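You operate a simulated robot arm through the tools that you are given. There is no shell and no other tool. Be economical: measure what you need, move in short steps, check, and stop when the job is done.

Carry out the task below with a simulated robot arm. There is one attempt and no reset: what you move stays moved.

TASK
Take the grey bobbin from the top of the feeder shelf and put it on top of the orange cover.

It is judged by the outcome, as a careful person would: the job done as asked, and still so three seconds after it is handed in. It fails if anything else is knocked over, pushed out of place, dropped, spilled or broken. Lids that push on must go on centred and level and be pressed home; caps that screw on are set level and turned clockwise until they are tight.

THE ROBOT
A 7-joint arm with a two-finger parallel gripper on a trunk, on a base that drives. Base frame: it is fixed to the floor where the robot stands at the start and does not move with it; the origin is under the middle of the robot, x ahead of it, y to its left, z up. Readings come in mm, rad, newtons and seconds.
With the tool pointing down near the work surface it reaches from about 360 to 760 mm from the robot's upright axis, wherever it stands. Its first joint turns from -2.007 to 2.007 rad. Places, roughly: orange cover [-500, -2750, 750]. Payload 3.91 kg.
The tool frame sits at the grasp point between the pads (the TCP): z along the fingers, y along the line on which they close. The tips reach 30 mm beyond it. Largest opening 110 mm; finger width 20, thickness 10; the body of the gripper, 48 by 112 mm, starts 55 mm behind the TCP.
Orientation is told as [roll, pitch, yaw] about the base's x, y, z axes, in that order, counted from this pose: with the fingers straight down and closing along the base's y, the tool's x points along the base's -x, its y along +y and its z along -z.

THE INTERFACE
- The arm moves only by the tool send_rows. Its argument "steps" is a list of rows, each a list of 7 numbers: the shift along the tool's x, y, z in units of 300 mm (1.0 is 300 mm), then the turn, a rotation vector about the tool's x, y, z in units of 60 degrees (1.0 is 60 degrees), then the closure, from 0 (fully open) to 1 (shut). In form: [[tx, ty, tz, ax, ay, az, jaw], ...]. A call has 1 to 12 rows; each row is the pose to reach, as a shift and turn from the pose commanded when the call began, along the tool's axes at that moment. A call with a number of a shift or a turn outside -1 to 1 is refused whole. Rows are played at 5 a second. More than 50 mm and 0.15 rad between two rows, or a gripper value outside its range, and nothing of the call is played. A pose out of reach is approached as far as the arm can. The call stops where the force on the tool passes 40 N (or 10 N more than at its start, if that is more) or the arm is blocked; 0.2 s more then pass. The fingers move at their own pace (about 108 mm/s each) and stop on an object; they squeeze with about 34 N. The grip force told is the motor's: it shows also when the fingers shut on nothing. Time passes only in rows, and 0.2 s behind the last, so rows that repeat a pose let the fingers close. It gives the time, the measured TCP pose, the force on the tool (base axes), the opening and the grip force at its end, in the units of the frame above (readings bear some noise).
- Cameras (640 x 400 px; columns grow to the right, rows downward): "scene" is now at [22.2, 119.2, 1555.9]; the picture's right is [-0.35, -0.94, 0.00], its down [-0.59, 0.22, -0.78] and it looks along [0.73, -0.27, -0.63] (base axes); focal length 267 px, centre (320, 200). "wrist" rides on the gripper at [73, 17, -103] in the tool frame; the picture's right is [-0.23, 0.97, 0.00], its down [-0.76, -0.18, -0.62] and it looks along [-0.61, -0.14, 0.78] (tool axes); focal length 222 px, centre (320, 200). There is no depth. A picture from a camera that has moved, and an enlarged one, comes with that camera's place and axes in the base frame and with its lens. The place of the scene camera against the robot may be out by one fixed shift of up to 12 mm in any direction.
- camera(camera): a new picture of that camera. It takes no simulated time.
- lift_body(by): slides the trunk up (or, below 0, down) by that many mm; the arm and the scene camera ride with it, the base frame stays. It gives what a move gives, with no picture.
- base_move(legs): drives the robot by 1 to 6 legs, each [ahead, turn to the left] in mm and rad, along the robot's own axes; the way and the turn of a leg run together, so that a leg with both is an arc; at most 1500 mm and 3.142 rad a leg. The arm and the cameras ride along, it lands a little off, and it stops where it bumps. It gives what a move gives.
- turn_head(pan, tilt): turns the head with the scene camera to pan (to the left, within 2.705 rad either way) and tilt (down, from -0.506 to 1.204), counted from straight ahead of the robot. It gives what a move gives.
- zoom(camera, box): a new picture of the part [left, top, right, bottom] of that camera's present view, enlarged. It takes no simulated time.
- sign_off(): hands the job in; it is judged then, once.

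Go step by step. Nothing tells you exact positions but the pictures and the camera data: compare them with the known pose of the tool, close in by small moves and look again before you grip or let go. The budget is 120 turns and 98 pictures, counting those below and the enlarged ones. Unless the task says otherwise, let go and move clear before handing in, and close with one line.

The tools are called after "Emit:" as a command line: name --pt "numbers of a row" for each row, then --argument value for the rest, lists and objects as JSON in quotes. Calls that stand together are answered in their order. send_rows: Moves the arm, as the interface text tells. Its arguments: {"type":"object","properties":{"steps":{"type":"array"}},"required":["steps"]} The other tools are called the same way: lift_body (by) slides the trunk up or down; base_move (legs) drives the base; turn_head (pan, tilt) turns the head that bears the scene camera; camera (camera) takes a picture; zoom (camera, box) takes an enlarged picture of a part of a camera's view; sign_off () hands the job in.

At the start:

```text
clock: 0.0
ee_pos: [505.7, -199.3, 1112.0]
ee_rot: [0.001, 0.0, -0.007]
wrist_force: [0.4, -0.5, 0.0]
opening: 110.2
grasp_force: 0.0
trunk travel left (down, up): [-650.0, 340.0]
robot x, y, heading: [-0.2, 1.1, -0.001]
head pan, tilt: [-0.356, 0.681]
```

scene: 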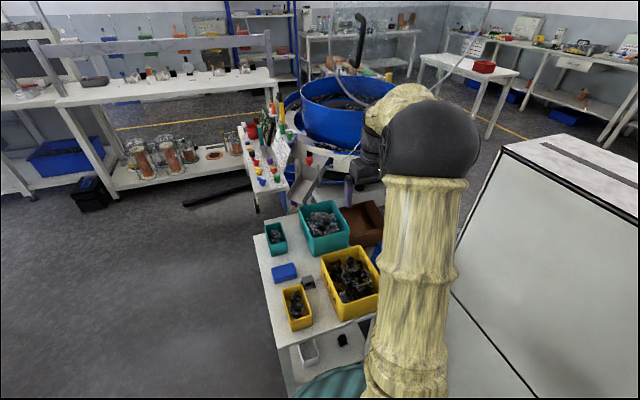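
wrist: 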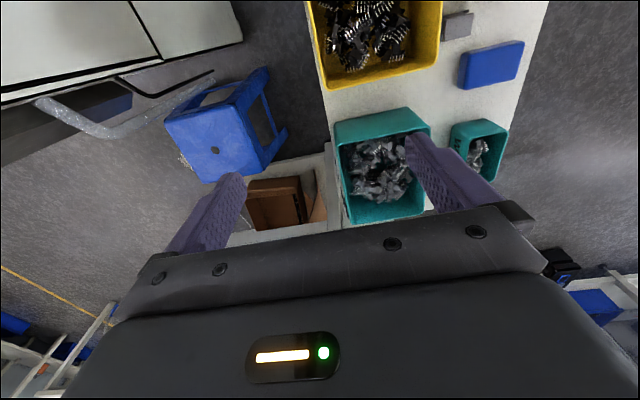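

I see a table with bins ahead and a small grey item beside a blue box; I need to identify the bobbin and the feeder shelf, so I look closer.

Emit:
zoom --camera "scene" --box '[240, 190, 400, 390]'

Emit:
zoom --camera "scene" --box '[220, 80, 400, 200]'

```text
2.00 times, centred on (320, 290) of scene
camera zoom: at [22.2, 119.2, 1555.9], right [-0.35, -0.94, 0.0], down [-0.59, 0.22, -0.78], along [0.73, -0.27, -0.63], focal length 534 px, centre (320, 20)
```

zoom: 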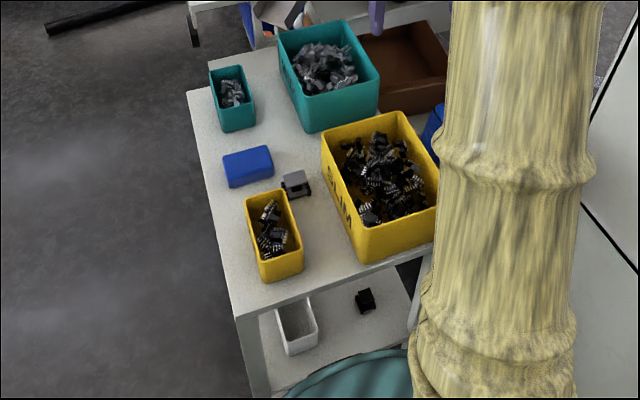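

```text
3.33 times, centred on (310, 140) of scene
camera zoom: at [22.2, 119.2, 1555.9], right [-0.35, -0.94, 0.0], down [-0.59, 0.22, -0.78], along [0.73, -0.27, -0.63], focal length 890 px, centre (353, 400)
```

zoom: 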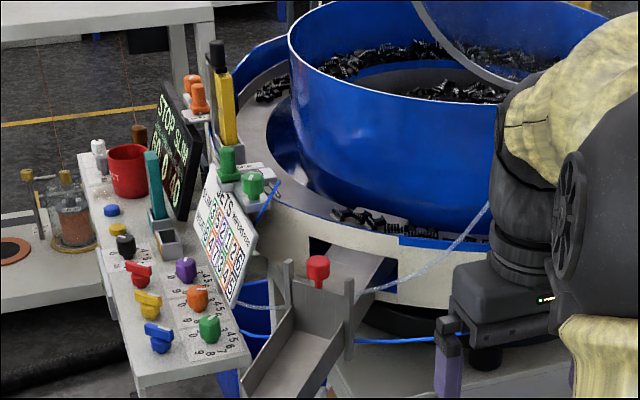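

The grey and black piece at about (500, -16) on the table next to me is a candidate. I'll zoom in with the wrist camera and look towards the orange cover.

Emit:
zoom --camera "wrist" --box '[400, 0, 560, 100]'

Emit:
zoom --camera "scene" --box '[260, 255, 340, 305]'

Emit:
turn_head --pan -1.75 --tilt 0.3

Emit:
camera --camera "scene"

```text
4.00 times, centred on (480, 50) of wrist
camera zoom: at [433.9, -180.5, 1215.3], right [0.23, 0.97, 0.0], down [0.76, -0.18, 0.62], along [0.61, -0.15, -0.78], focal length 888 px, centre (-320, 800)
```

zoom: 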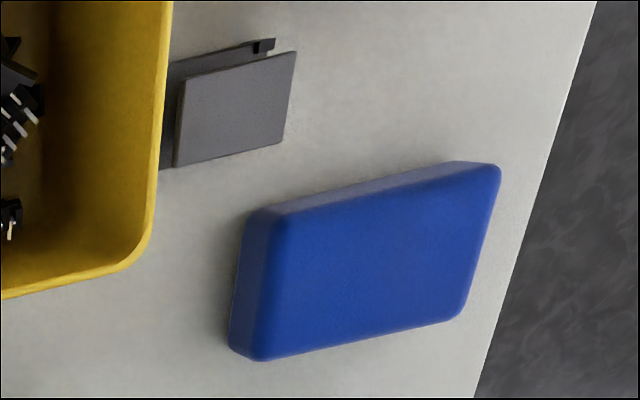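

```text
8.00 times, centred on (300, 280) of scene
camera zoom: at [22.2, 119.2, 1555.9], right [-0.35, -0.94, 0.0], down [-0.59, 0.22, -0.78], along [0.73, -0.27, -0.63], focal length 2136 px, centre (480, -440)
```

zoom: 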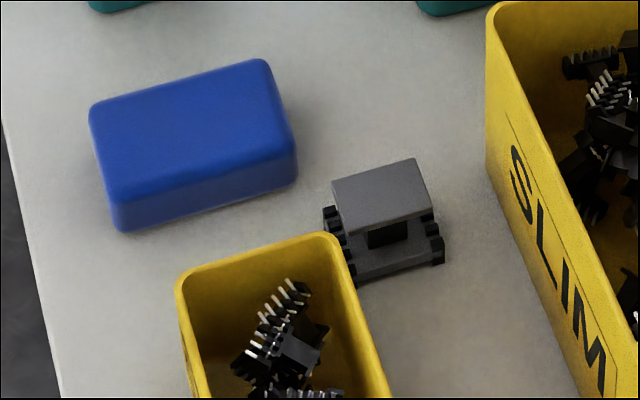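

```text
clock: 1.5
ee_pos: [506.8, -197.3, 1113.1]
ee_rot: [-0.002, 0.001, -0.007]
wrist_force: [0.0, 0.3, 0.2]
opening: 110.2
grasp_force: 0.0
trunk travel left (down, up): [-650.0, 340.0]
robot x, y, heading: [-0.3, 3.4, 0.003]
head pan, tilt: [-1.751, 0.3]
```

```text
91 pictures are left
camera scene: at [-74.8, 57.1, 1590.3], right [-0.98, 0.18, 0.0], down [0.05, 0.29, -0.96], along [-0.17, -0.94, -0.3], focal length 267 px, centre (320, 200)
```

scene: 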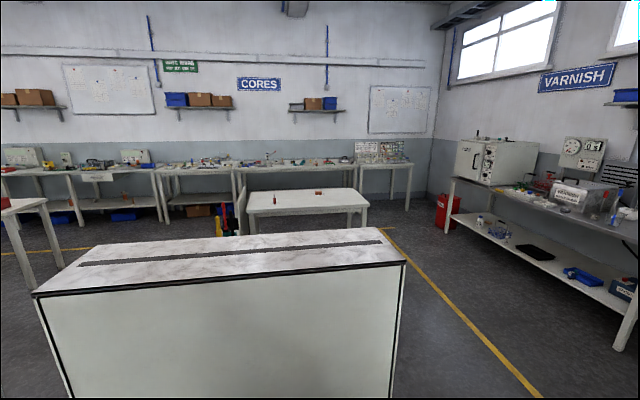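

The grey piece is a coil bobbin, standing at about (500, -16) on the shelf beside the feeder. The cover should be on the white table beyond the cabinet, so I zoom in there.

Emit:
zoom --camera "scene" --box '[230, 160, 390, 260]'

Emit:
zoom --camera "scene" --box '[300, 180, 340, 205]'

Emit:
turn_head --pan -0.1 --tilt 1.0

Emit:
camera --camera "scene"

```text
4.00 times, centred on (310, 210) of scene
camera zoom: at [-74.8, 57.1, 1590.3], right [-0.98, 0.18, 0.0], down [0.05, 0.29, -0.96], along [-0.17, -0.94, -0.3], focal length 1068 px, centre (360, 160)
```

zoom: 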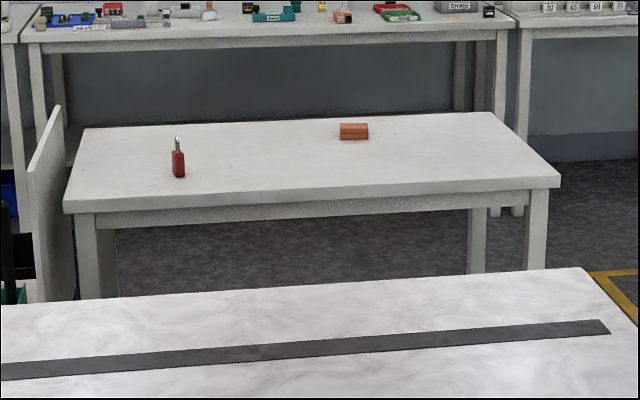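

```text
16.00 times, centred on (320, 192) of scene
camera zoom: at [-74.8, 57.1, 1590.3], right [-0.98, 0.18, 0.0], down [0.05, 0.29, -0.96], along [-0.17, -0.94, -0.3], focal length 4272 px, centre (320, 320)
```

zoom: 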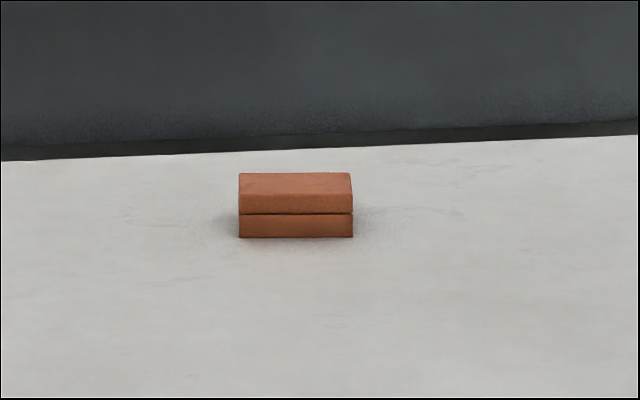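

```text
clock: 3.2
ee_pos: [505.4, -198.0, 1112.5]
ee_rot: [-0.001, 0.002, -0.008]
wrist_force: [0.1, 0.9, 0.5]
opening: 110.1
grasp_force: 0.1
trunk travel left (down, up): [-650.0, 340.0]
robot x, y, heading: [4.3, 1.8, -0.002]
head pan, tilt: [-0.099, 1.0]
```

```text
88 pictures are left
camera scene: at [11.2, 142.0, 1530.8], right [-0.1, -0.99, 0.0], down [-0.84, 0.08, -0.54], along [0.54, -0.05, -0.84], focal length 267 px, centre (320, 200)
```

scene: 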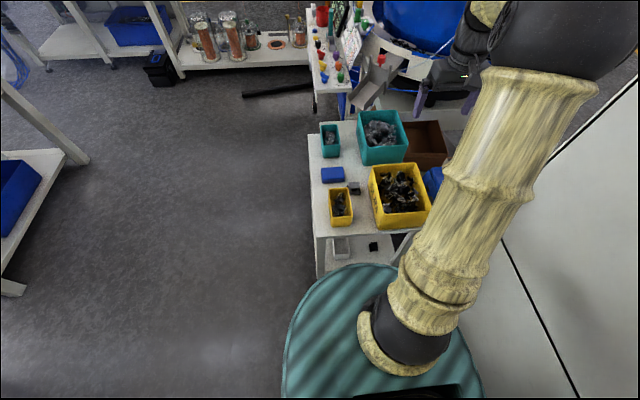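

I now have the bobbin at about (503, -15). I zoom in to get its size, height and yaw.

Emit:
zoom --camera "scene" --box '[314, 162, 394, 212]'

```text
8.00 times, centred on (354, 187) of scene
camera zoom: at [11.2, 142.0, 1530.8], right [-0.1, -0.99, 0.0], down [-0.84, 0.08, -0.54], along [0.54, -0.05, -0.84], focal length 2136 px, centre (48, 304)
```

zoom: 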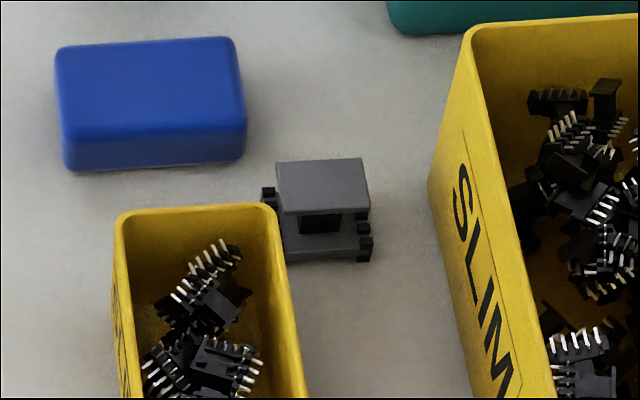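

The bobbin is about 42 mm long in y, 30 mm in x and 30 mm tall, standing between the small yellow bin and the SLIM bin. I'll grip it across its short sides (along x), so first I bring the tool above it and turn it by about -90°.

Emit:
send_rows --pt "0 0.075 0.04 0 0 0.125 0.4" --pt "0 0.15 0.08 0 0 0.25 0.4" --pt "0 0.225 0.12 0 0 0.375 0.4" --pt "0 0.3 0.16 0 0 0.5 0.4" --pt "0 0.375 0.2 0 0 0.625 0.4" --pt "0 0.45 0.24 0 0 0.75 0.4" --pt "0 0.525 0.28 0 0 0.875 0.4" --pt "0 0.61 0.32 0 0 1.0 0.4"

Emit:
send_rows --pt "0 0 0 0 0 0.13 0.4" --pt "0 0 0 0 0 0.26 0.4" --pt "0 0 0 0 0 0.4 0.4" --pt "0 0 0 0 0 0.54 0.4" --pt "0 0 0 0 0 0.54 0.4"

Emit:
camera --camera "wrist"

Emit:
camera --camera "scene"

```text
clock: 5.0
ee_pos: [507.8, -15.7, 1015.4]
ee_rot: [0.0, 0.001, -1.058]
wrist_force: [0.3, -0.8, 0.4]
opening: 65.9
grasp_force: 0.0
trunk travel left (down, up): [-650.0, 340.0]
robot x, y, heading: [3.1, -0.4, -0.002]
head pan, tilt: [-0.099, 1.0]
```

```text
clock: 6.2
ee_pos: [507.2, -16.0, 1016.9]
ee_rot: [-0.001, 0.001, -1.621]
wrist_force: [0.6, -0.2, -0.5]
opening: 65.9
grasp_force: 0.1
trunk travel left (down, up): [-650.0, 340.0]
robot x, y, heading: [4.1, -0.1, 0.003]
head pan, tilt: [-0.099, 1.0]
```

```text
86 pictures are left
camera wrist: at [528.0, 55.9, 1119.9], right [0.96, -0.28, 0.0], down [-0.22, -0.75, 0.62], along [-0.17, -0.6, -0.78], focal length 222 px, centre (320, 200)
```

wrist: 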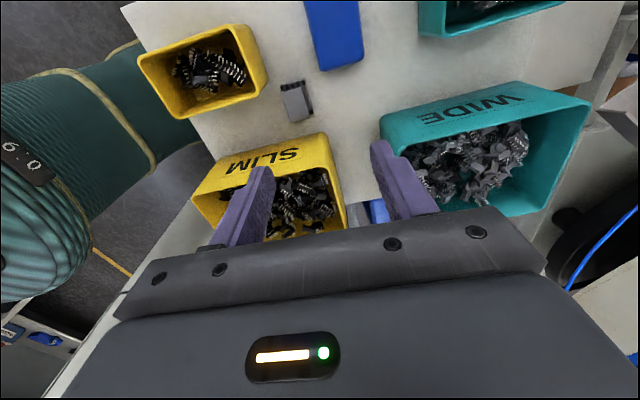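

```text
85 pictures are left
camera scene: at [11.2, 142.1, 1530.8], right [-0.1, -0.99, 0.0], down [-0.84, 0.08, -0.54], along [0.54, -0.05, -0.84], focal length 267 px, centre (320, 200)
```

scene: 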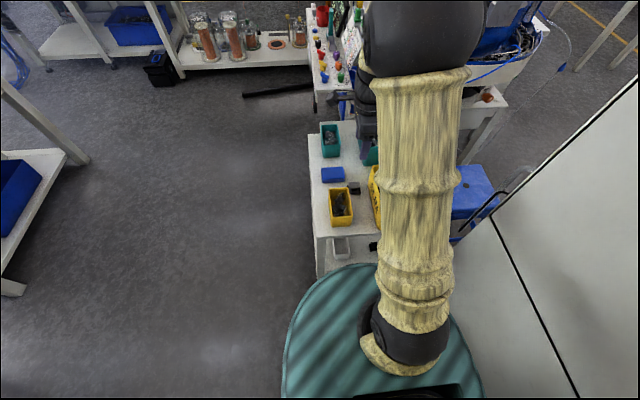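

The wrist camera puts the bobbin nearer x≈480 than 503, so I zoom in to get it properly.

Emit:
zoom --camera "wrist" --box '[240, 60, 368, 140]'

Emit:
zoom --camera "scene" --box '[314, 162, 394, 212]'

```text
5.00 times, centred on (304, 100) of wrist
camera zoom: at [528.0, 55.9, 1119.9], right [0.96, -0.28, 0.0], down [-0.22, -0.75, 0.62], along [-0.17, -0.6, -0.78], focal length 1111 px, centre (400, 700)
```

zoom: 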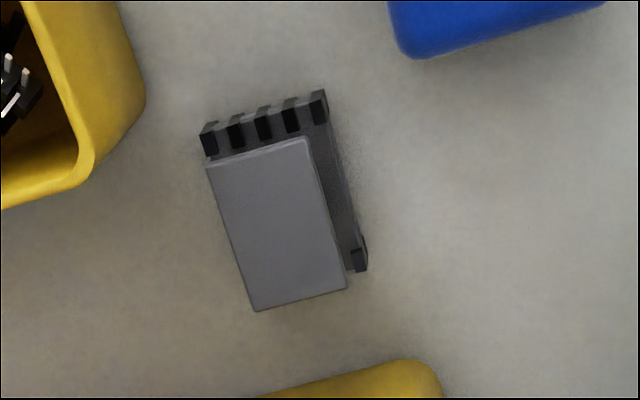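

```text
8.00 times, centred on (354, 187) of scene
camera zoom: at [11.2, 142.1, 1530.8], right [-0.1, -0.99, 0.0], down [-0.84, 0.08, -0.54], along [0.54, -0.05, -0.84], focal length 2136 px, centre (48, 304)
```

zoom: 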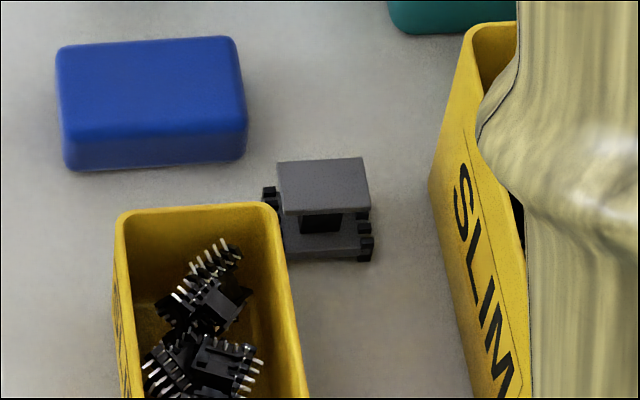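

Combining both cameras: flange centre about (483, -6), top z≈863, shelf z≈830, yaw matches the tool. I shift over it, narrow the jaws and descend part way to check.

Emit:
send_rows --pt "0.015 -0.041 0 0 0 0 0.55" --pt "0.029 -0.082 0 0 0 0 0.55" --pt "0.029 -0.082 0.1 0 0 0 0.55" --pt "0.029 -0.082 0.2 0 0 0 0.55" --pt "0.029 -0.082 0.3 0 0 0 0.55" --pt "0.029 -0.082 0.3 0 0 0 0.55"

Emit:
camera --camera "wrist"

Emit:
zoom --camera "scene" --box '[300, 142, 412, 212]'

```text
clock: 7.6
ee_pos: [484.3, -5.3, 926.6]
ee_rot: [0.001, 0.001, -1.618]
wrist_force: [-0.4, -0.2, 0.0]
opening: 49.4
grasp_force: 0.1
trunk travel left (down, up): [-650.0, 340.0]
robot x, y, heading: [-0.5, -3.7, 0.0]
head pan, tilt: [-0.099, 1.0]
```

```text
82 pictures are left
camera wrist: at [504.4, 67.1, 1029.8], right [0.96, -0.28, 0.0], down [-0.22, -0.75, 0.62], along [-0.17, -0.6, -0.78], focal length 222 px, centre (320, 200)
```

wrist: 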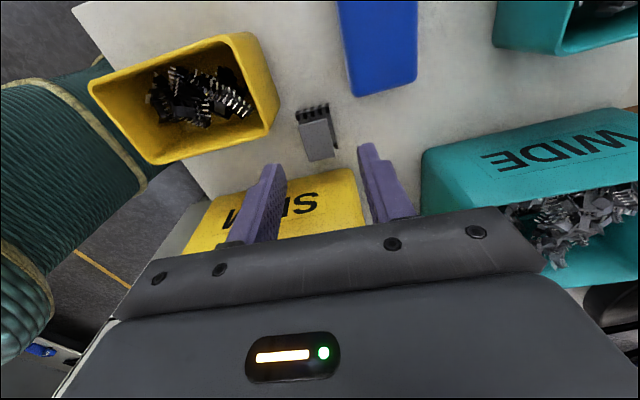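

```text
5.71 times, centred on (356, 177) of scene
camera zoom: at [11.2, 142.2, 1530.8], right [-0.1, -0.99, 0.0], down [-0.84, 0.08, -0.54], along [0.54, -0.05, -0.84], focal length 1526 px, centre (114, 331)
```

zoom: 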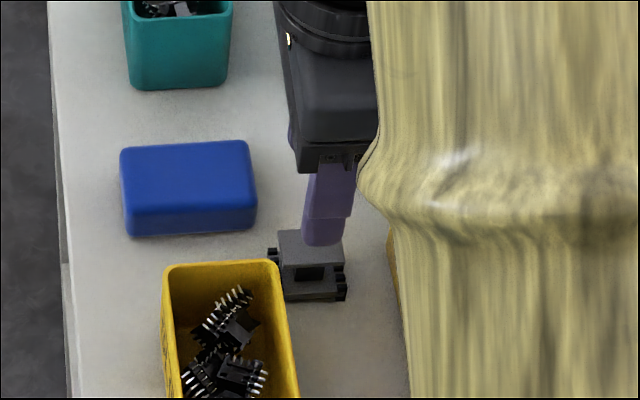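

Fingers look lined up; I zoom in on the wrist view to refine the height before going down.

Emit:
zoom --camera "wrist" --box '[240, 90, 400, 190]'

```text
4.00 times, centred on (320, 140) of wrist
camera zoom: at [504.4, 67.1, 1029.8], right [0.96, -0.28, 0.0], down [-0.22, -0.75, 0.62], along [-0.17, -0.6, -0.78], focal length 888 px, centre (320, 440)
```

zoom: 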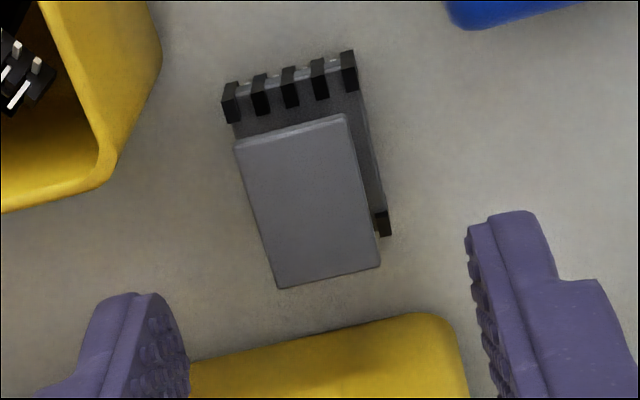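

Refined: flange top z≈850, centre (481, -8). I correct by 3 mm and descend to about TCP z 862.

Emit:
send_rows --pt "-0.01 -0.01 0.05 0 0 0 0.55" --pt "-0.01 -0.01 0.1 0 0 0 0.55" --pt "-0.01 -0.01 0.15 0 0 0 0.55" --pt "-0.01 -0.01 0.21 0 0 0 0.55" --pt "-0.01 -0.01 0.21 0 0 0 0.55"

Emit:
zoom --camera "wrist" --box '[220, 90, 420, 215]'

Emit:
zoom --camera "scene" --box '[314, 162, 394, 212]'

```text
clock: 8.8
ee_pos: [482.1, -8.2, 861.8]
ee_rot: [0.0, 0.0, -1.621]
wrist_force: [-0.8, -0.2, -1.0]
opening: 49.7
grasp_force: 0.1
trunk travel left (down, up): [-650.0, 340.0]
robot x, y, heading: [-2.1, -1.5, -0.001]
head pan, tilt: [-0.099, 1.0]
```

```text
3.20 times, centred on (320, 152) of wrist
camera zoom: at [502.5, 63.7, 964.7], right [0.96, -0.28, 0.0], down [-0.22, -0.75, 0.62], along [-0.17, -0.6, -0.78], focal length 711 px, centre (320, 352)
```

zoom: 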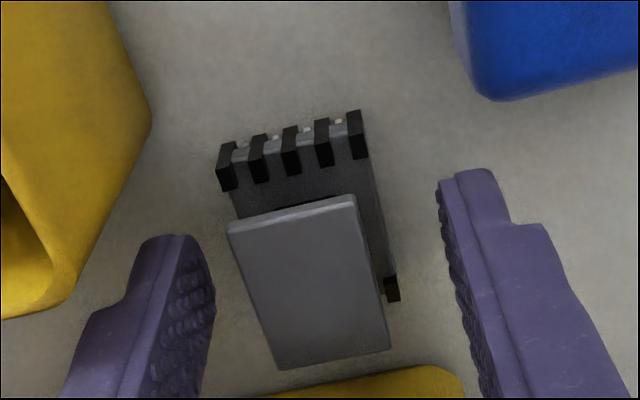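

```text
8.00 times, centred on (354, 187) of scene
camera zoom: at [11.2, 142.2, 1530.8], right [-0.1, -0.99, 0.0], down [-0.84, 0.08, -0.54], along [0.54, -0.05, -0.84], focal length 2136 px, centre (48, 304)
```

zoom: 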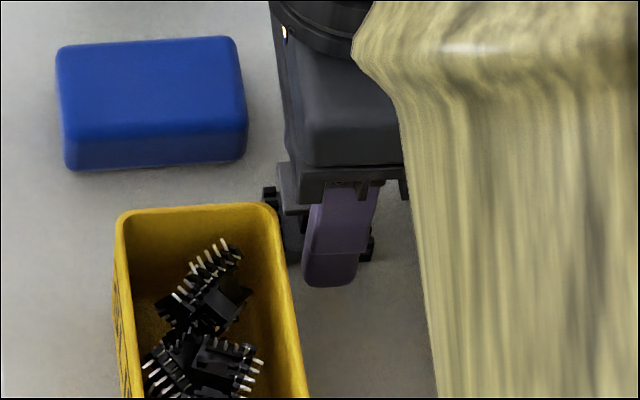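

Flange top z≈852, centred between the pads; the base below is a bit wider. I go down another 8 mm in small steps, watching the force, so the pads span the base too.

Emit:
send_rows --pt "0 0 0.007 0 0 0 0.55" --pt "0 0 0.014 0 0 0 0.55" --pt "0 0 0.02 0 0 0 0.55" --pt "0 0 0.027 0 0 0 0.55" --pt "0 0 0.027 0 0 0 0.55"

Emit:
zoom --camera "scene" --box '[314, 162, 394, 212]'

Emit:
zoom --camera "wrist" --box '[220, 90, 420, 215]'

```text
clock: 10.0
ee_pos: [481.0, -7.5, 854.9]
ee_rot: [-0.001, 0.0, -1.621]
wrist_force: [-0.8, -0.3, 0.3]
opening: 49.6
grasp_force: 0.0
trunk travel left (down, up): [-650.0, 340.0]
robot x, y, heading: [0.1, -0.0, -0.001]
head pan, tilt: [-0.099, 1.0]
```

```text
8.00 times, centred on (354, 187) of scene
camera zoom: at [11.2, 142.2, 1530.8], right [-0.1, -0.99, 0.0], down [-0.84, 0.08, -0.54], along [0.54, -0.05, -0.84], focal length 2136 px, centre (48, 304)
```

zoom: 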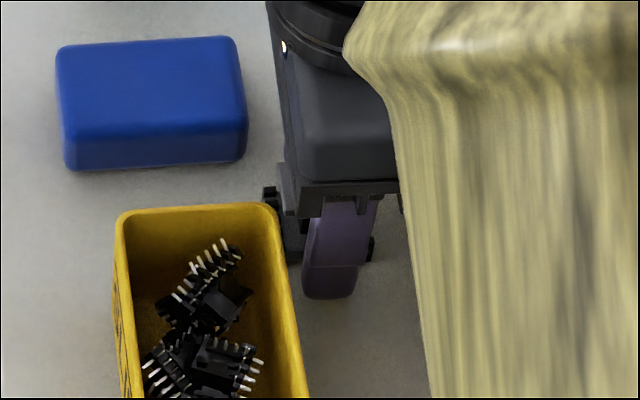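

```text
3.20 times, centred on (320, 152) of wrist
camera zoom: at [501.0, 63.6, 958.4], right [0.96, -0.28, 0.0], down [-0.22, -0.75, 0.62], along [-0.17, -0.6, -0.78], focal length 711 px, centre (320, 352)
```

zoom: 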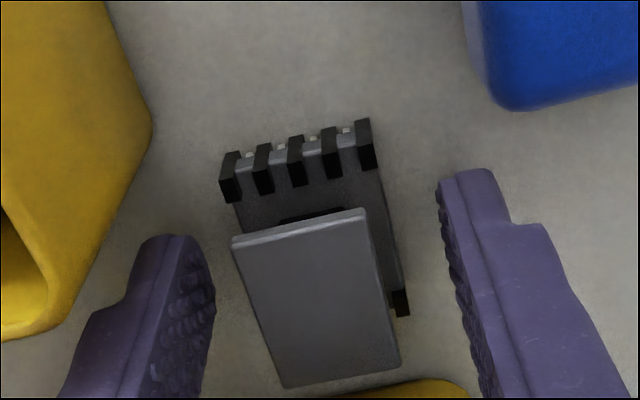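

Tips are just above the shelf and straddle the bobbin. Closing now.

Emit:
send_rows --pt "0 0 0 0 0 0 0.65" --pt "0 0 0 0 0 0 0.72" --pt "0 0 0 0 0 0 0.8" --pt "0 0 0 0 0 0 0.9" --pt "0 0 0 0 0 0 1.0" --pt "0 0 0 0 0 0 1.0" --pt "0 0 0 0 0 0 1.0"

Emit:
camera --camera "wrist"

```text
clock: 11.6
ee_pos: [480.4, -9.2, 856.1]
ee_rot: [-0.001, -0.001, -1.618]
wrist_force: [0.6, 0.2, -0.5]
opening: 28.4
grasp_force: 33.7
trunk travel left (down, up): [-650.0, 340.0]
robot x, y, heading: [0.7, 0.3, 0.0]
head pan, tilt: [-0.099, 1.0]
```

```text
75 pictures are left
camera wrist: at [501.1, 63.5, 958.4], right [0.96, -0.28, 0.0], down [-0.22, -0.75, 0.62], along [-0.17, -0.6, -0.78], focal length 222 px, centre (320, 200)
```

wrist: 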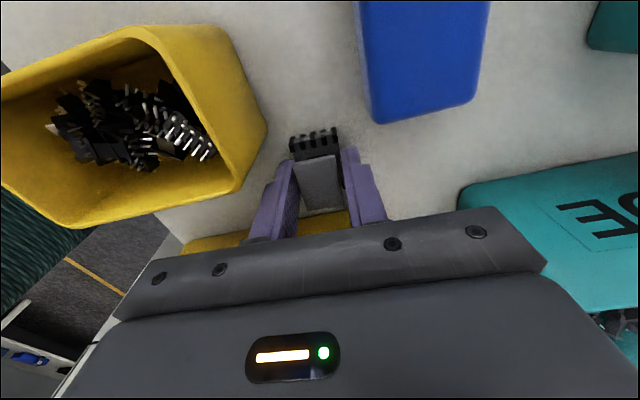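

Gripped at 28 mm (the base width). I lift straight up.

Emit:
send_rows --pt "0 0 -0.03 0 0 0 1" --pt "0 0 -0.1 0 0 0 1" --pt "0 0 -0.2 0 0 0 1" --pt "0 0 -0.3 0 0 0 1" --pt "0 0 -0.4 0 0 0 1" --pt "0 0 -0.5 0 0 0 1" --pt "0 0 -0.6 0 0 0 1" --pt "0 0 -0.7 0 0 0 1" --pt "0 0 -0.8 0 0 0 1"

Emit:
zoom --camera "wrist" --box '[220, 90, 420, 215]'

Emit:
camera --camera "scene"

```text
clock: 13.6
ee_pos: [481.7, -8.5, 1094.8]
ee_rot: [0.0, 0.0, -1.621]
wrist_force: [-0.3, 0.0, -1.2]
opening: 28.5
grasp_force: 34.1
trunk travel left (down, up): [-650.0, 340.0]
robot x, y, heading: [2.6, -0.7, -0.002]
head pan, tilt: [-0.099, 1.0]
```

```text
3.20 times, centred on (320, 152) of wrist
camera zoom: at [501.9, 63.7, 1197.0], right [0.96, -0.28, 0.0], down [-0.22, -0.75, 0.62], along [-0.17, -0.6, -0.78], focal length 711 px, centre (320, 352)
```

zoom: 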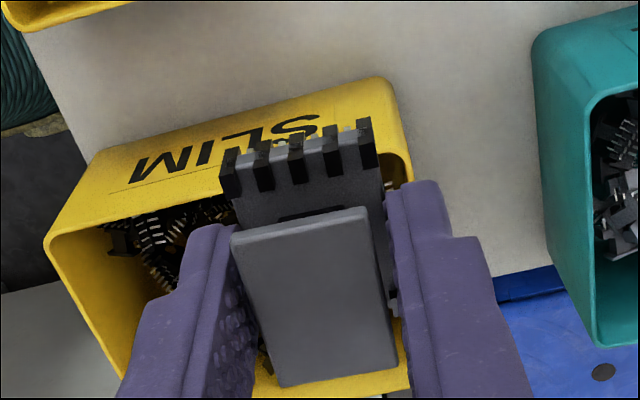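

```text
73 pictures are left
camera scene: at [10.9, 142.0, 1530.8], right [-0.1, -0.99, 0.0], down [-0.84, 0.08, -0.54], along [0.54, -0.05, -0.84], focal length 267 px, centre (320, 200)
```

scene: 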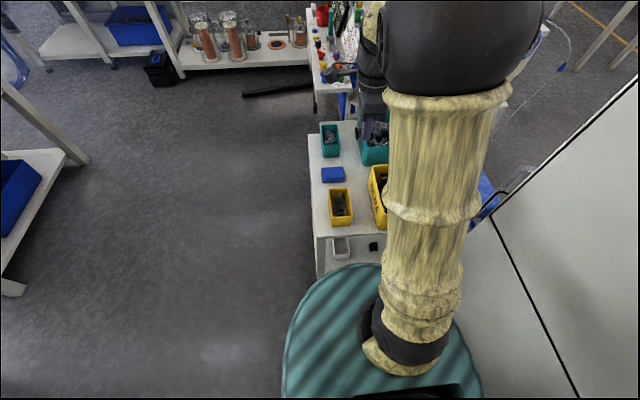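

The bobbin is held firmly and level. Next I survey the way round the cabinet and the robot's base size.

Emit:
turn_head --pan -2.1 --tilt 0.65

Emit:
camera --camera "scene"

Emit:
turn_head --pan 2.7 --tilt 0.65

Emit:
camera --camera "scene"

Emit:
turn_head --pan -1.3 --tilt 1.0

Emit:
camera --camera "scene"

```text
clock: 15.6
ee_pos: [481.7, -8.0, 1093.2]
ee_rot: [0.0, 0.0, -1.619]
wrist_force: [-0.3, 0.4, 0.0]
opening: 28.6
grasp_force: 33.8
trunk travel left (down, up): [-650.0, 340.0]
robot x, y, heading: [2.0, -0.1, 0.001]
head pan, tilt: [-2.1, 0.649]
```

```text
72 pictures are left
camera scene: at [-101.9, 74.1, 1558.6], right [-0.86, 0.5, 0.0], down [0.3, 0.52, -0.8], along [-0.4, -0.69, -0.6], focal length 267 px, centre (320, 200)
```

scene: 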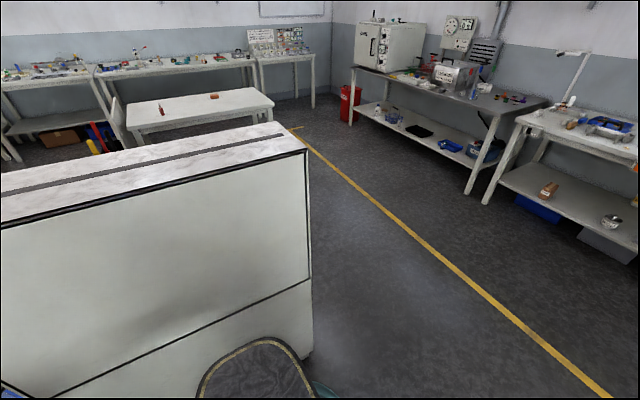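

```text
clock: 19.4
ee_pos: [480.5, -7.7, 1092.6]
ee_rot: [0.002, 0.0, -1.621]
wrist_force: [0.2, -0.1, 0.2]
opening: 28.4
grasp_force: 34.3
trunk travel left (down, up): [-650.0, 340.0]
robot x, y, heading: [-4.8, 3.5, 0.002]
head pan, tilt: [2.7, 0.649]
```

```text
71 pictures are left
camera scene: at [-136.6, 186.2, 1558.6], right [0.43, 0.9, 0.0], down [0.55, -0.26, -0.8], along [-0.72, 0.34, -0.6], focal length 267 px, centre (320, 200)
```

scene: 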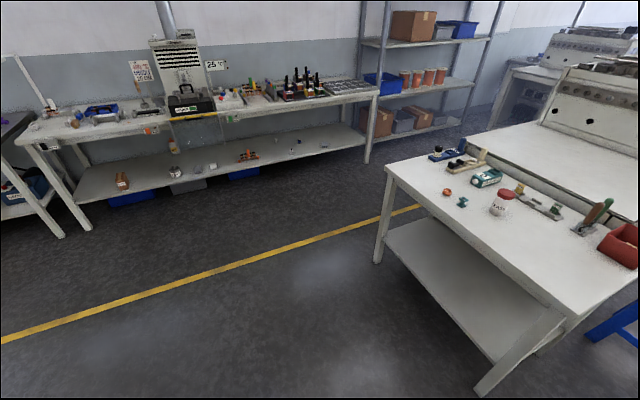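

```text
clock: 22.6
ee_pos: [482.7, -8.0, 1094.3]
ee_rot: [0.002, -0.001, -1.621]
wrist_force: [-0.5, -0.4, -0.3]
opening: 28.6
grasp_force: 34.6
trunk travel left (down, up): [-650.0, 340.0]
robot x, y, heading: [0.9, 0.7, -0.001]
head pan, tilt: [-1.3, 1.0]
```

```text
70 pictures are left
camera scene: at [-39.5, 81.9, 1530.8], right [-0.96, -0.27, 0.0], down [-0.23, 0.81, -0.54], along [0.14, -0.52, -0.84], focal length 267 px, centre (320, 200)
```

scene: 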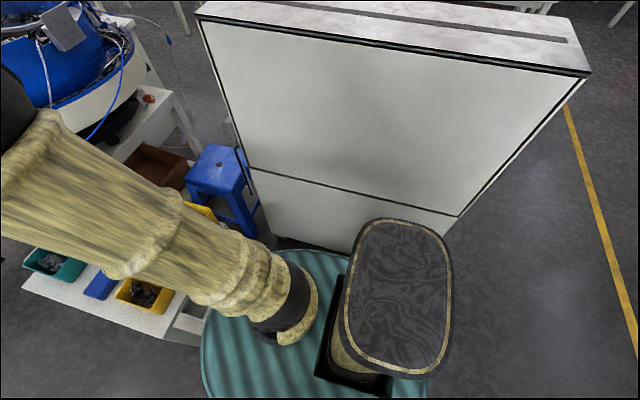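

The cabinet spans to about x=-400, y -508…-730, so I back off 1000 mm, turn right and drive along its end, keeping clear; then look again.

Emit:
base_move --legs '[[-1000, 0], [0, -1.571], [1250, 0]]'

Emit:
turn_head --pan 0.3 --tilt 0.5

Emit:
camera --camera "scene"

Emit:
zoom --camera "wrist" --box '[220, 90, 420, 215]'

```text
clock: 37.3
ee_pos: [-950.2, -1705.0, 1093.0]
ee_rot: [0.0, -0.001, 3.122]
wrist_force: [-0.1, 0.5, -0.2]
opening: 28.6
grasp_force: 34.3
trunk travel left (down, up): [-650.0, 340.0]
robot x, y, heading: [-954.8, -1221.7, -1.543]
head pan, tilt: [-1.3, 1.0]
```

```text
clock: 39.0
ee_pos: [-949.4, -1705.3, 1093.3]
ee_rot: [0.001, 0.0, 3.12]
wrist_force: [-1.1, 0.5, -0.1]
opening: 28.6
grasp_force: 34.1
trunk travel left (down, up): [-650.0, 340.0]
robot x, y, heading: [-954.1, -1223.5, -1.544]
head pan, tilt: [0.3, 0.499]
```

```text
69 pictures are left
camera scene: at [-773.7, -1248.4, 1571.9], right [-0.95, -0.32, 0.0], down [-0.15, 0.45, -0.88], along [0.28, -0.83, -0.48], focal length 267 px, centre (320, 200)
```

scene: 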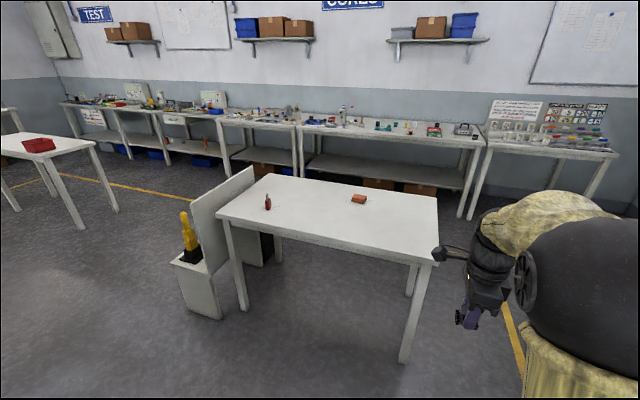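

```text
3.20 times, centred on (320, 152) of wrist
camera zoom: at [-877.7, -1722.0, 1196.6], right [-0.25, -0.97, 0.0], down [-0.76, 0.19, 0.62], along [-0.6, 0.15, -0.78], focal length 711 px, centre (320, 352)
```

zoom: 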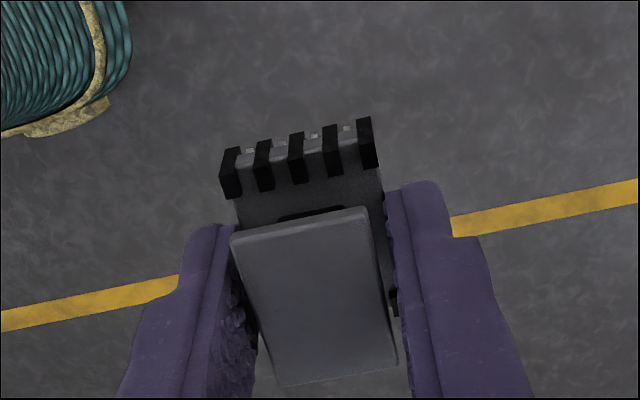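

Cover is at about (-530, -2740) on a table whose near edge is y≈-2275 — so I need to know whether my base is low enough to go under the tabletop. I measure base height from two trunk heights.

Emit:
turn_head --pan 0.9 --tilt 1.2

Emit:
camera --camera "scene"

Emit:
lift_body --by 300

Emit:
camera --camera "scene"

Emit:
camera --camera "wrist"

```text
clock: 40.0
ee_pos: [-949.5, -1703.8, 1093.2]
ee_rot: [-0.001, 0.001, 3.12]
wrist_force: [-0.4, 0.0, -0.2]
opening: 28.6
grasp_force: 34.6
trunk travel left (down, up): [-650.0, 340.0]
robot x, y, heading: [-955.9, -1221.2, -1.544]
head pan, tilt: [0.901, 1.201]
```

```text
67 pictures are left
camera scene: at [-758.2, -1195.8, 1518.3], right [-0.6, -0.8, 0.0], down [-0.75, 0.56, -0.36], along [0.29, -0.22, -0.93], focal length 267 px, centre (320, 200)
```

scene: 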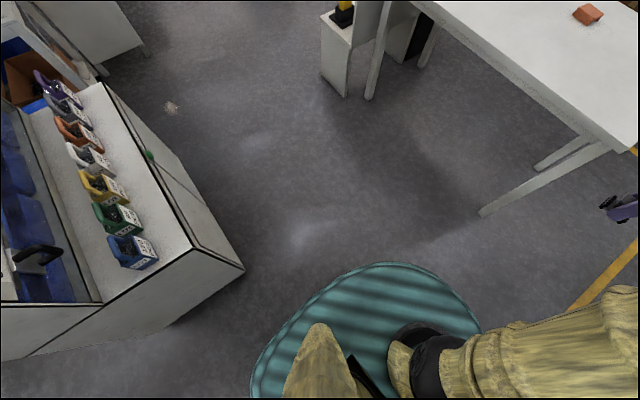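

```text
clock: 43.0
ee_pos: [-948.7, -1703.9, 1392.9]
ee_rot: [0.001, 0.0, 3.12]
wrist_force: [0.9, -0.2, -0.2]
opening: 28.3
grasp_force: 33.9
trunk travel left (down, up): [-950.0, 40.0]
robot x, y, heading: [-955.0, -1225.7, -1.541]
head pan, tilt: [0.901, 1.201]
```

```text
66 pictures are left
camera scene: at [-758.1, -1195.8, 1818.2], right [-0.6, -0.8, 0.0], down [-0.75, 0.56, -0.36], along [0.29, -0.22, -0.93], focal length 267 px, centre (320, 200)
```

scene: 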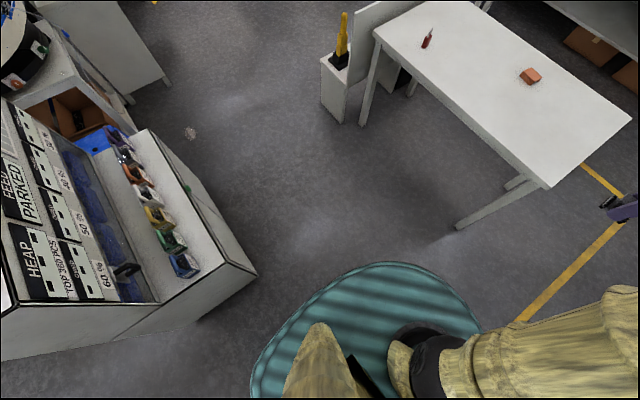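

```text
65 pictures are left
camera wrist: at [-877.6, -1722.1, 1496.5], right [-0.25, -0.97, 0.0], down [-0.76, 0.19, 0.62], along [-0.6, 0.15, -0.78], focal length 222 px, centre (320, 200)
```

wrist: 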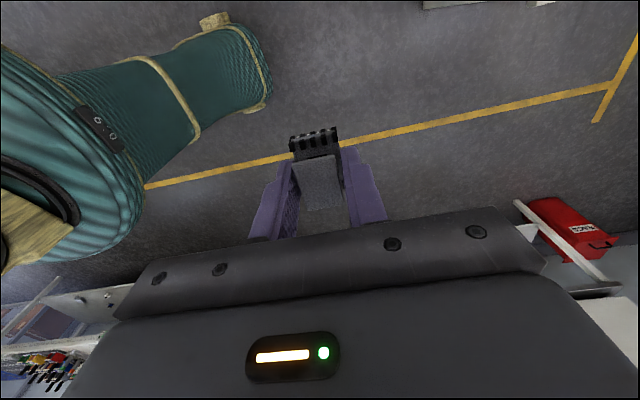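

The teal body rides with the trunk; the floor base is only about 240 mm in radius, so I can get close enough. I zoom on the cover from this high view.

Emit:
turn_head --pan 0.4 --tilt 0.65

Emit:
camera --camera "scene"

Emit:
zoom --camera "scene" --box '[280, 120, 400, 195]'

```text
clock: 44.0
ee_pos: [-949.8, -1703.4, 1392.6]
ee_rot: [-0.001, -0.001, 3.122]
wrist_force: [1.1, 0.0, -0.4]
opening: 28.7
grasp_force: 34.3
trunk travel left (down, up): [-950.0, 40.0]
robot x, y, heading: [-956.8, -1224.5, -1.545]
head pan, tilt: [0.4, 0.649]
```

```text
64 pictures are left
camera scene: at [-766.8, -1241.3, 1858.5], right [-0.91, -0.42, 0.0], down [-0.25, 0.55, -0.8], along [0.33, -0.72, -0.61], focal length 267 px, centre (320, 200)
```

scene: 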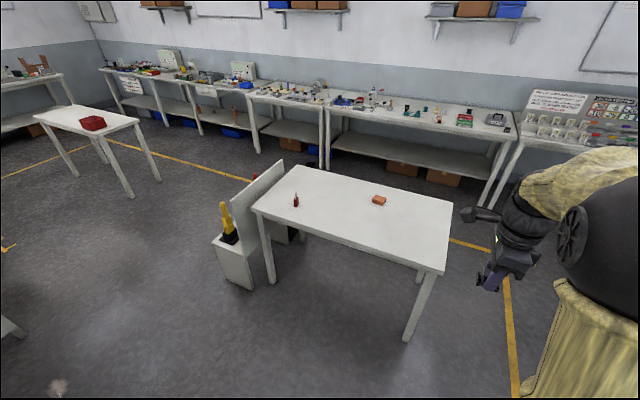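

```text
5.33 times, centred on (340, 158) of scene
camera zoom: at [-766.8, -1241.3, 1858.5], right [-0.91, -0.42, 0.0], down [-0.25, 0.55, -0.8], along [0.33, -0.72, -0.61], focal length 1424 px, centre (213, 427)
```

zoom: 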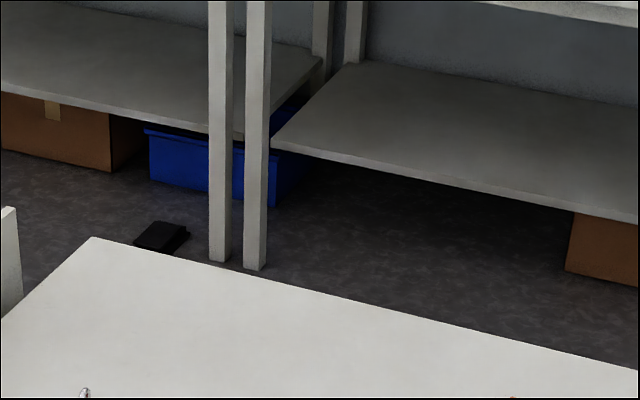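

Table: near edge y≈-2273, top z≈748; cover around (-537, -2710). I drive to a spot squarely in front of it, still clear of the edge.

Emit:
base_move --legs '[[0, 0.646], [675, 0], [0, -0.672]]'

Emit:
turn_head --pan 0.2 --tilt 0.9

Emit:
camera --camera "scene"

Emit:
camera --camera "wrist"

```text
clock: 51.4
ee_pos: [-526.0, -2235.9, 1394.9]
ee_rot: [0.001, 0.0, 3.108]
wrist_force: [0.4, -0.9, -0.3]
opening: 28.8
grasp_force: 34.1
trunk travel left (down, up): [-950.0, 40.0]
robot x, y, heading: [-523.5, -1754.6, -1.559]
head pan, tilt: [0.4, 0.649]
```

```text
clock: 52.1
ee_pos: [-526.1, -2234.9, 1393.7]
ee_rot: [0.0, 0.001, 3.107]
wrist_force: [-0.3, -0.1, -0.5]
opening: 28.6
grasp_force: 34.1
trunk travel left (down, up): [-950.0, 40.0]
robot x, y, heading: [-527.9, -1755.2, -1.558]
head pan, tilt: [0.201, 0.901]
```

```text
62 pictures are left
camera scene: at [-355.3, -1769.4, 1838.1], right [-0.98, -0.21, 0.0], down [-0.17, 0.77, -0.62], along [0.13, -0.61, -0.78], focal length 267 px, centre (320, 200)
```

scene: 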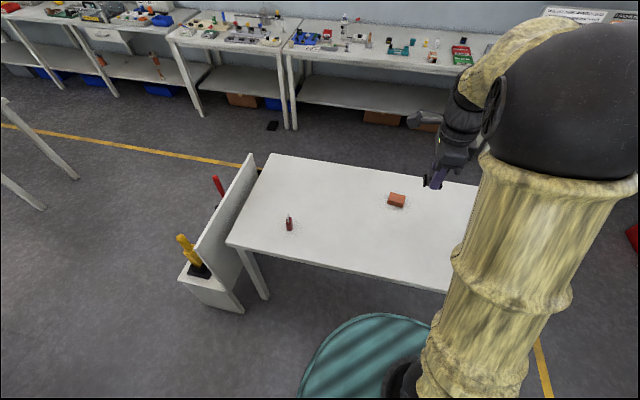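

```text
61 pictures are left
camera wrist: at [-454.1, -2254.0, 1496.6], right [-0.26, -0.97, 0.0], down [-0.76, 0.2, 0.62], along [-0.6, 0.16, -0.78], focal length 222 px, centre (320, 200)
```

wrist: 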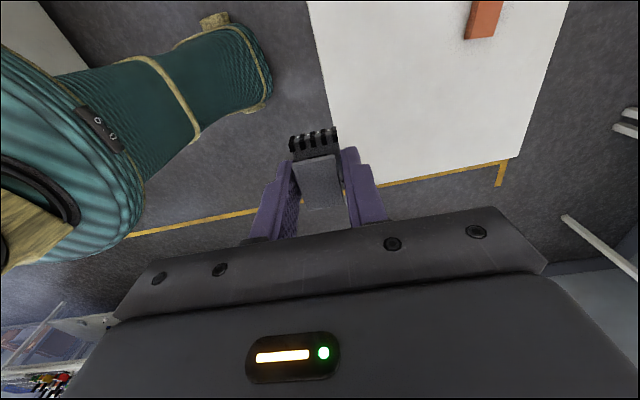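

Wrist and scene views agree on the cover at about (-555, -2670). I advance 215 mm so it's ~700 mm from my axis, then lower the trunk back to its start height.

Emit:
base_move --legs '[[215, 0]]'

Emit:
lift_body --by -300

Emit:
camera --camera "scene"

Emit:
camera --camera "wrist"

```text
clock: 53.8
ee_pos: [-524.8, -2450.1, 1394.1]
ee_rot: [0.0, 0.0, 3.104]
wrist_force: [-0.1, -0.2, -0.5]
opening: 28.6
grasp_force: 33.7
trunk travel left (down, up): [-950.0, 40.0]
robot x, y, heading: [-522.6, -1973.0, -1.558]
head pan, tilt: [0.201, 0.901]
```

```text
clock: 56.8
ee_pos: [-526.2, -2448.4, 1093.3]
ee_rot: [-0.001, 0.0, 3.103]
wrist_force: [0.6, 0.2, 0.0]
opening: 28.8
grasp_force: 33.6
trunk travel left (down, up): [-650.0, 340.0]
robot x, y, heading: [-521.7, -1969.5, -1.561]
head pan, tilt: [0.201, 0.901]
```

```text
60 pictures are left
camera scene: at [-353.2, -1983.2, 1538.1], right [-0.98, -0.21, 0.0], down [-0.16, 0.77, -0.62], along [0.13, -0.61, -0.78], focal length 267 px, centre (320, 200)
```

scene: 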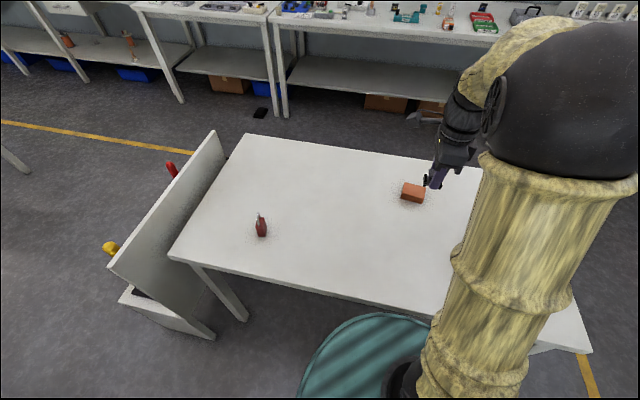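

```text
59 pictures are left
camera wrist: at [-453.5, -2467.6, 1196.6], right [-0.26, -0.96, 0.0], down [-0.75, 0.21, 0.62], along [-0.6, 0.16, -0.78], focal length 222 px, centre (320, 200)
```

wrist: 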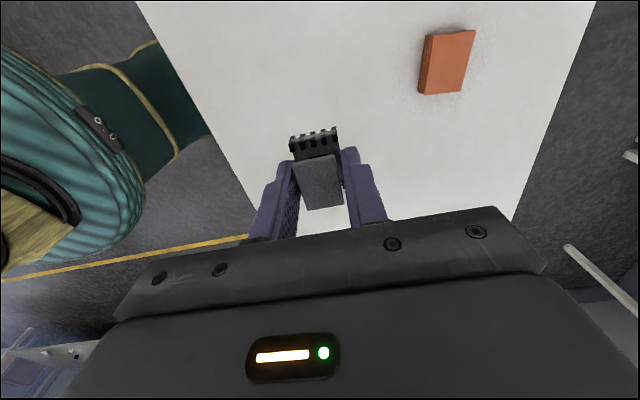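

Base is in place with no bump. I zoom on the cover for its position, size and orientation.

Emit:
zoom --camera "wrist" --box '[390, 10, 518, 90]'

Emit:
zoom --camera "scene" --box '[376, 162, 456, 212]'

```text
5.00 times, centred on (454, 50) of wrist
camera zoom: at [-453.5, -2467.6, 1196.6], right [-0.26, -0.96, 0.0], down [-0.75, 0.21, 0.62], along [-0.6, 0.16, -0.78], focal length 1111 px, centre (-350, 950)
```

zoom: 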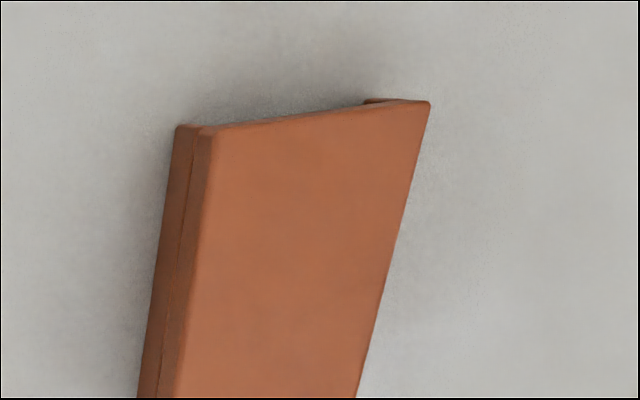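

```text
8.00 times, centred on (416, 187) of scene
camera zoom: at [-353.2, -1983.2, 1538.1], right [-0.98, -0.21, 0.0], down [-0.16, 0.77, -0.62], along [0.13, -0.61, -0.78], focal length 2136 px, centre (-448, 304)
```

zoom: 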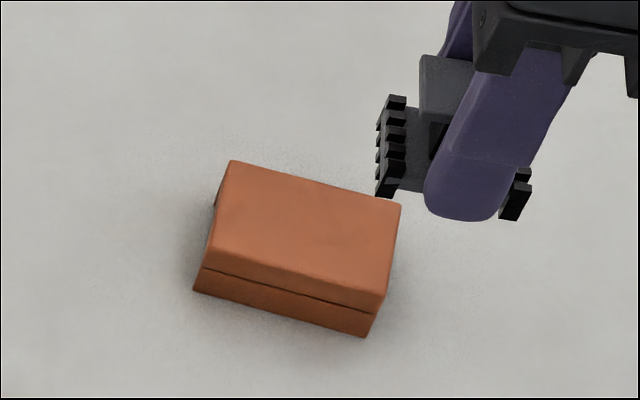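

The cover is a flat-topped block, roughly 80×50 mm. I take one more wrist zoom showing all of its top.

Emit:
zoom --camera "wrist" --box '[390, 20, 518, 100]'

```text
5.00 times, centred on (454, 60) of wrist
camera zoom: at [-453.5, -2467.6, 1196.6], right [-0.26, -0.96, 0.0], down [-0.75, 0.21, 0.62], along [-0.6, 0.16, -0.78], focal length 1111 px, centre (-350, 900)
```

zoom: 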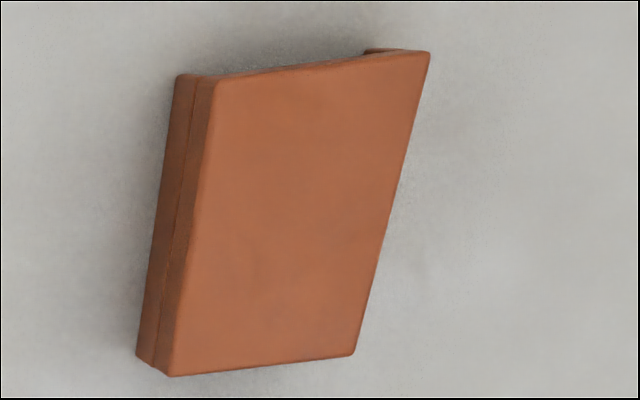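

Cover top is about 78×58 mm with yaw ≈ -0.15, centred near (-553, -2650). I move over it at a safe height, aligning the bobbin, then re-measure.

Emit:
send_rows --pt "-0.013 0.14 0 0 0 0.05 1" --pt "-0.026 0.28 0 0 0 0.1 1" --pt "-0.039 0.42 0 0 0 0.105 1" --pt "-0.052 0.56 0 0 0 0.105 1" --pt "-0.064 0.69 0 0 0 0.105 1" --pt "-0.064 0.69 0.15 0 0 0.105 1" --pt "-0.064 0.69 0.3 0 0 0.105 1" --pt "-0.064 0.69 0.4 0 0 0.105 1" --pt "-0.064 0.69 0.4 0 0 0.105 1"

Emit:
camera --camera "wrist"

Emit:
camera --camera "scene"

```text
clock: 58.8
ee_pos: [-553.2, -2655.1, 975.8]
ee_rot: [0.001, 0.001, 2.994]
wrist_force: [-0.1, -0.6, -0.9]
opening: 28.5
grasp_force: 33.7
trunk travel left (down, up): [-650.0, 340.0]
robot x, y, heading: [-521.3, -1969.6, -1.56]
head pan, tilt: [0.201, 0.901]
```

```text
55 pictures are left
camera wrist: at [-484.0, -2680.9, 1078.0], right [-0.37, -0.93, 0.0], down [-0.73, 0.29, 0.62], along [-0.58, 0.23, -0.78], focal length 222 px, centre (320, 200)
```

wrist: 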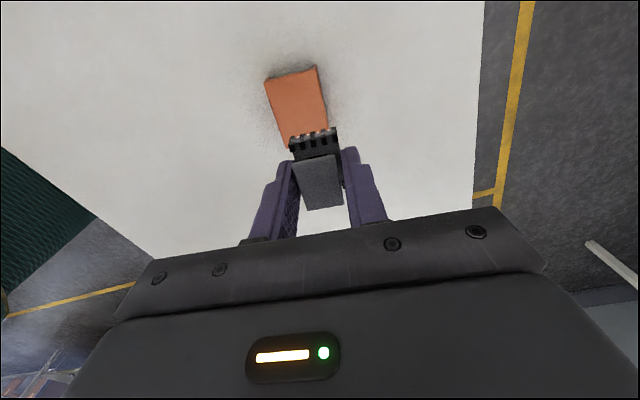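

```text
54 pictures are left
camera scene: at [-353.2, -1983.3, 1538.0], right [-0.98, -0.21, 0.0], down [-0.16, 0.77, -0.62], along [0.13, -0.61, -0.78], focal length 267 px, centre (320, 200)
```

scene: 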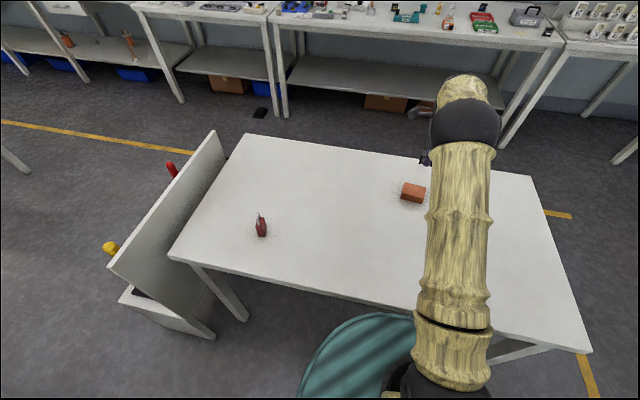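

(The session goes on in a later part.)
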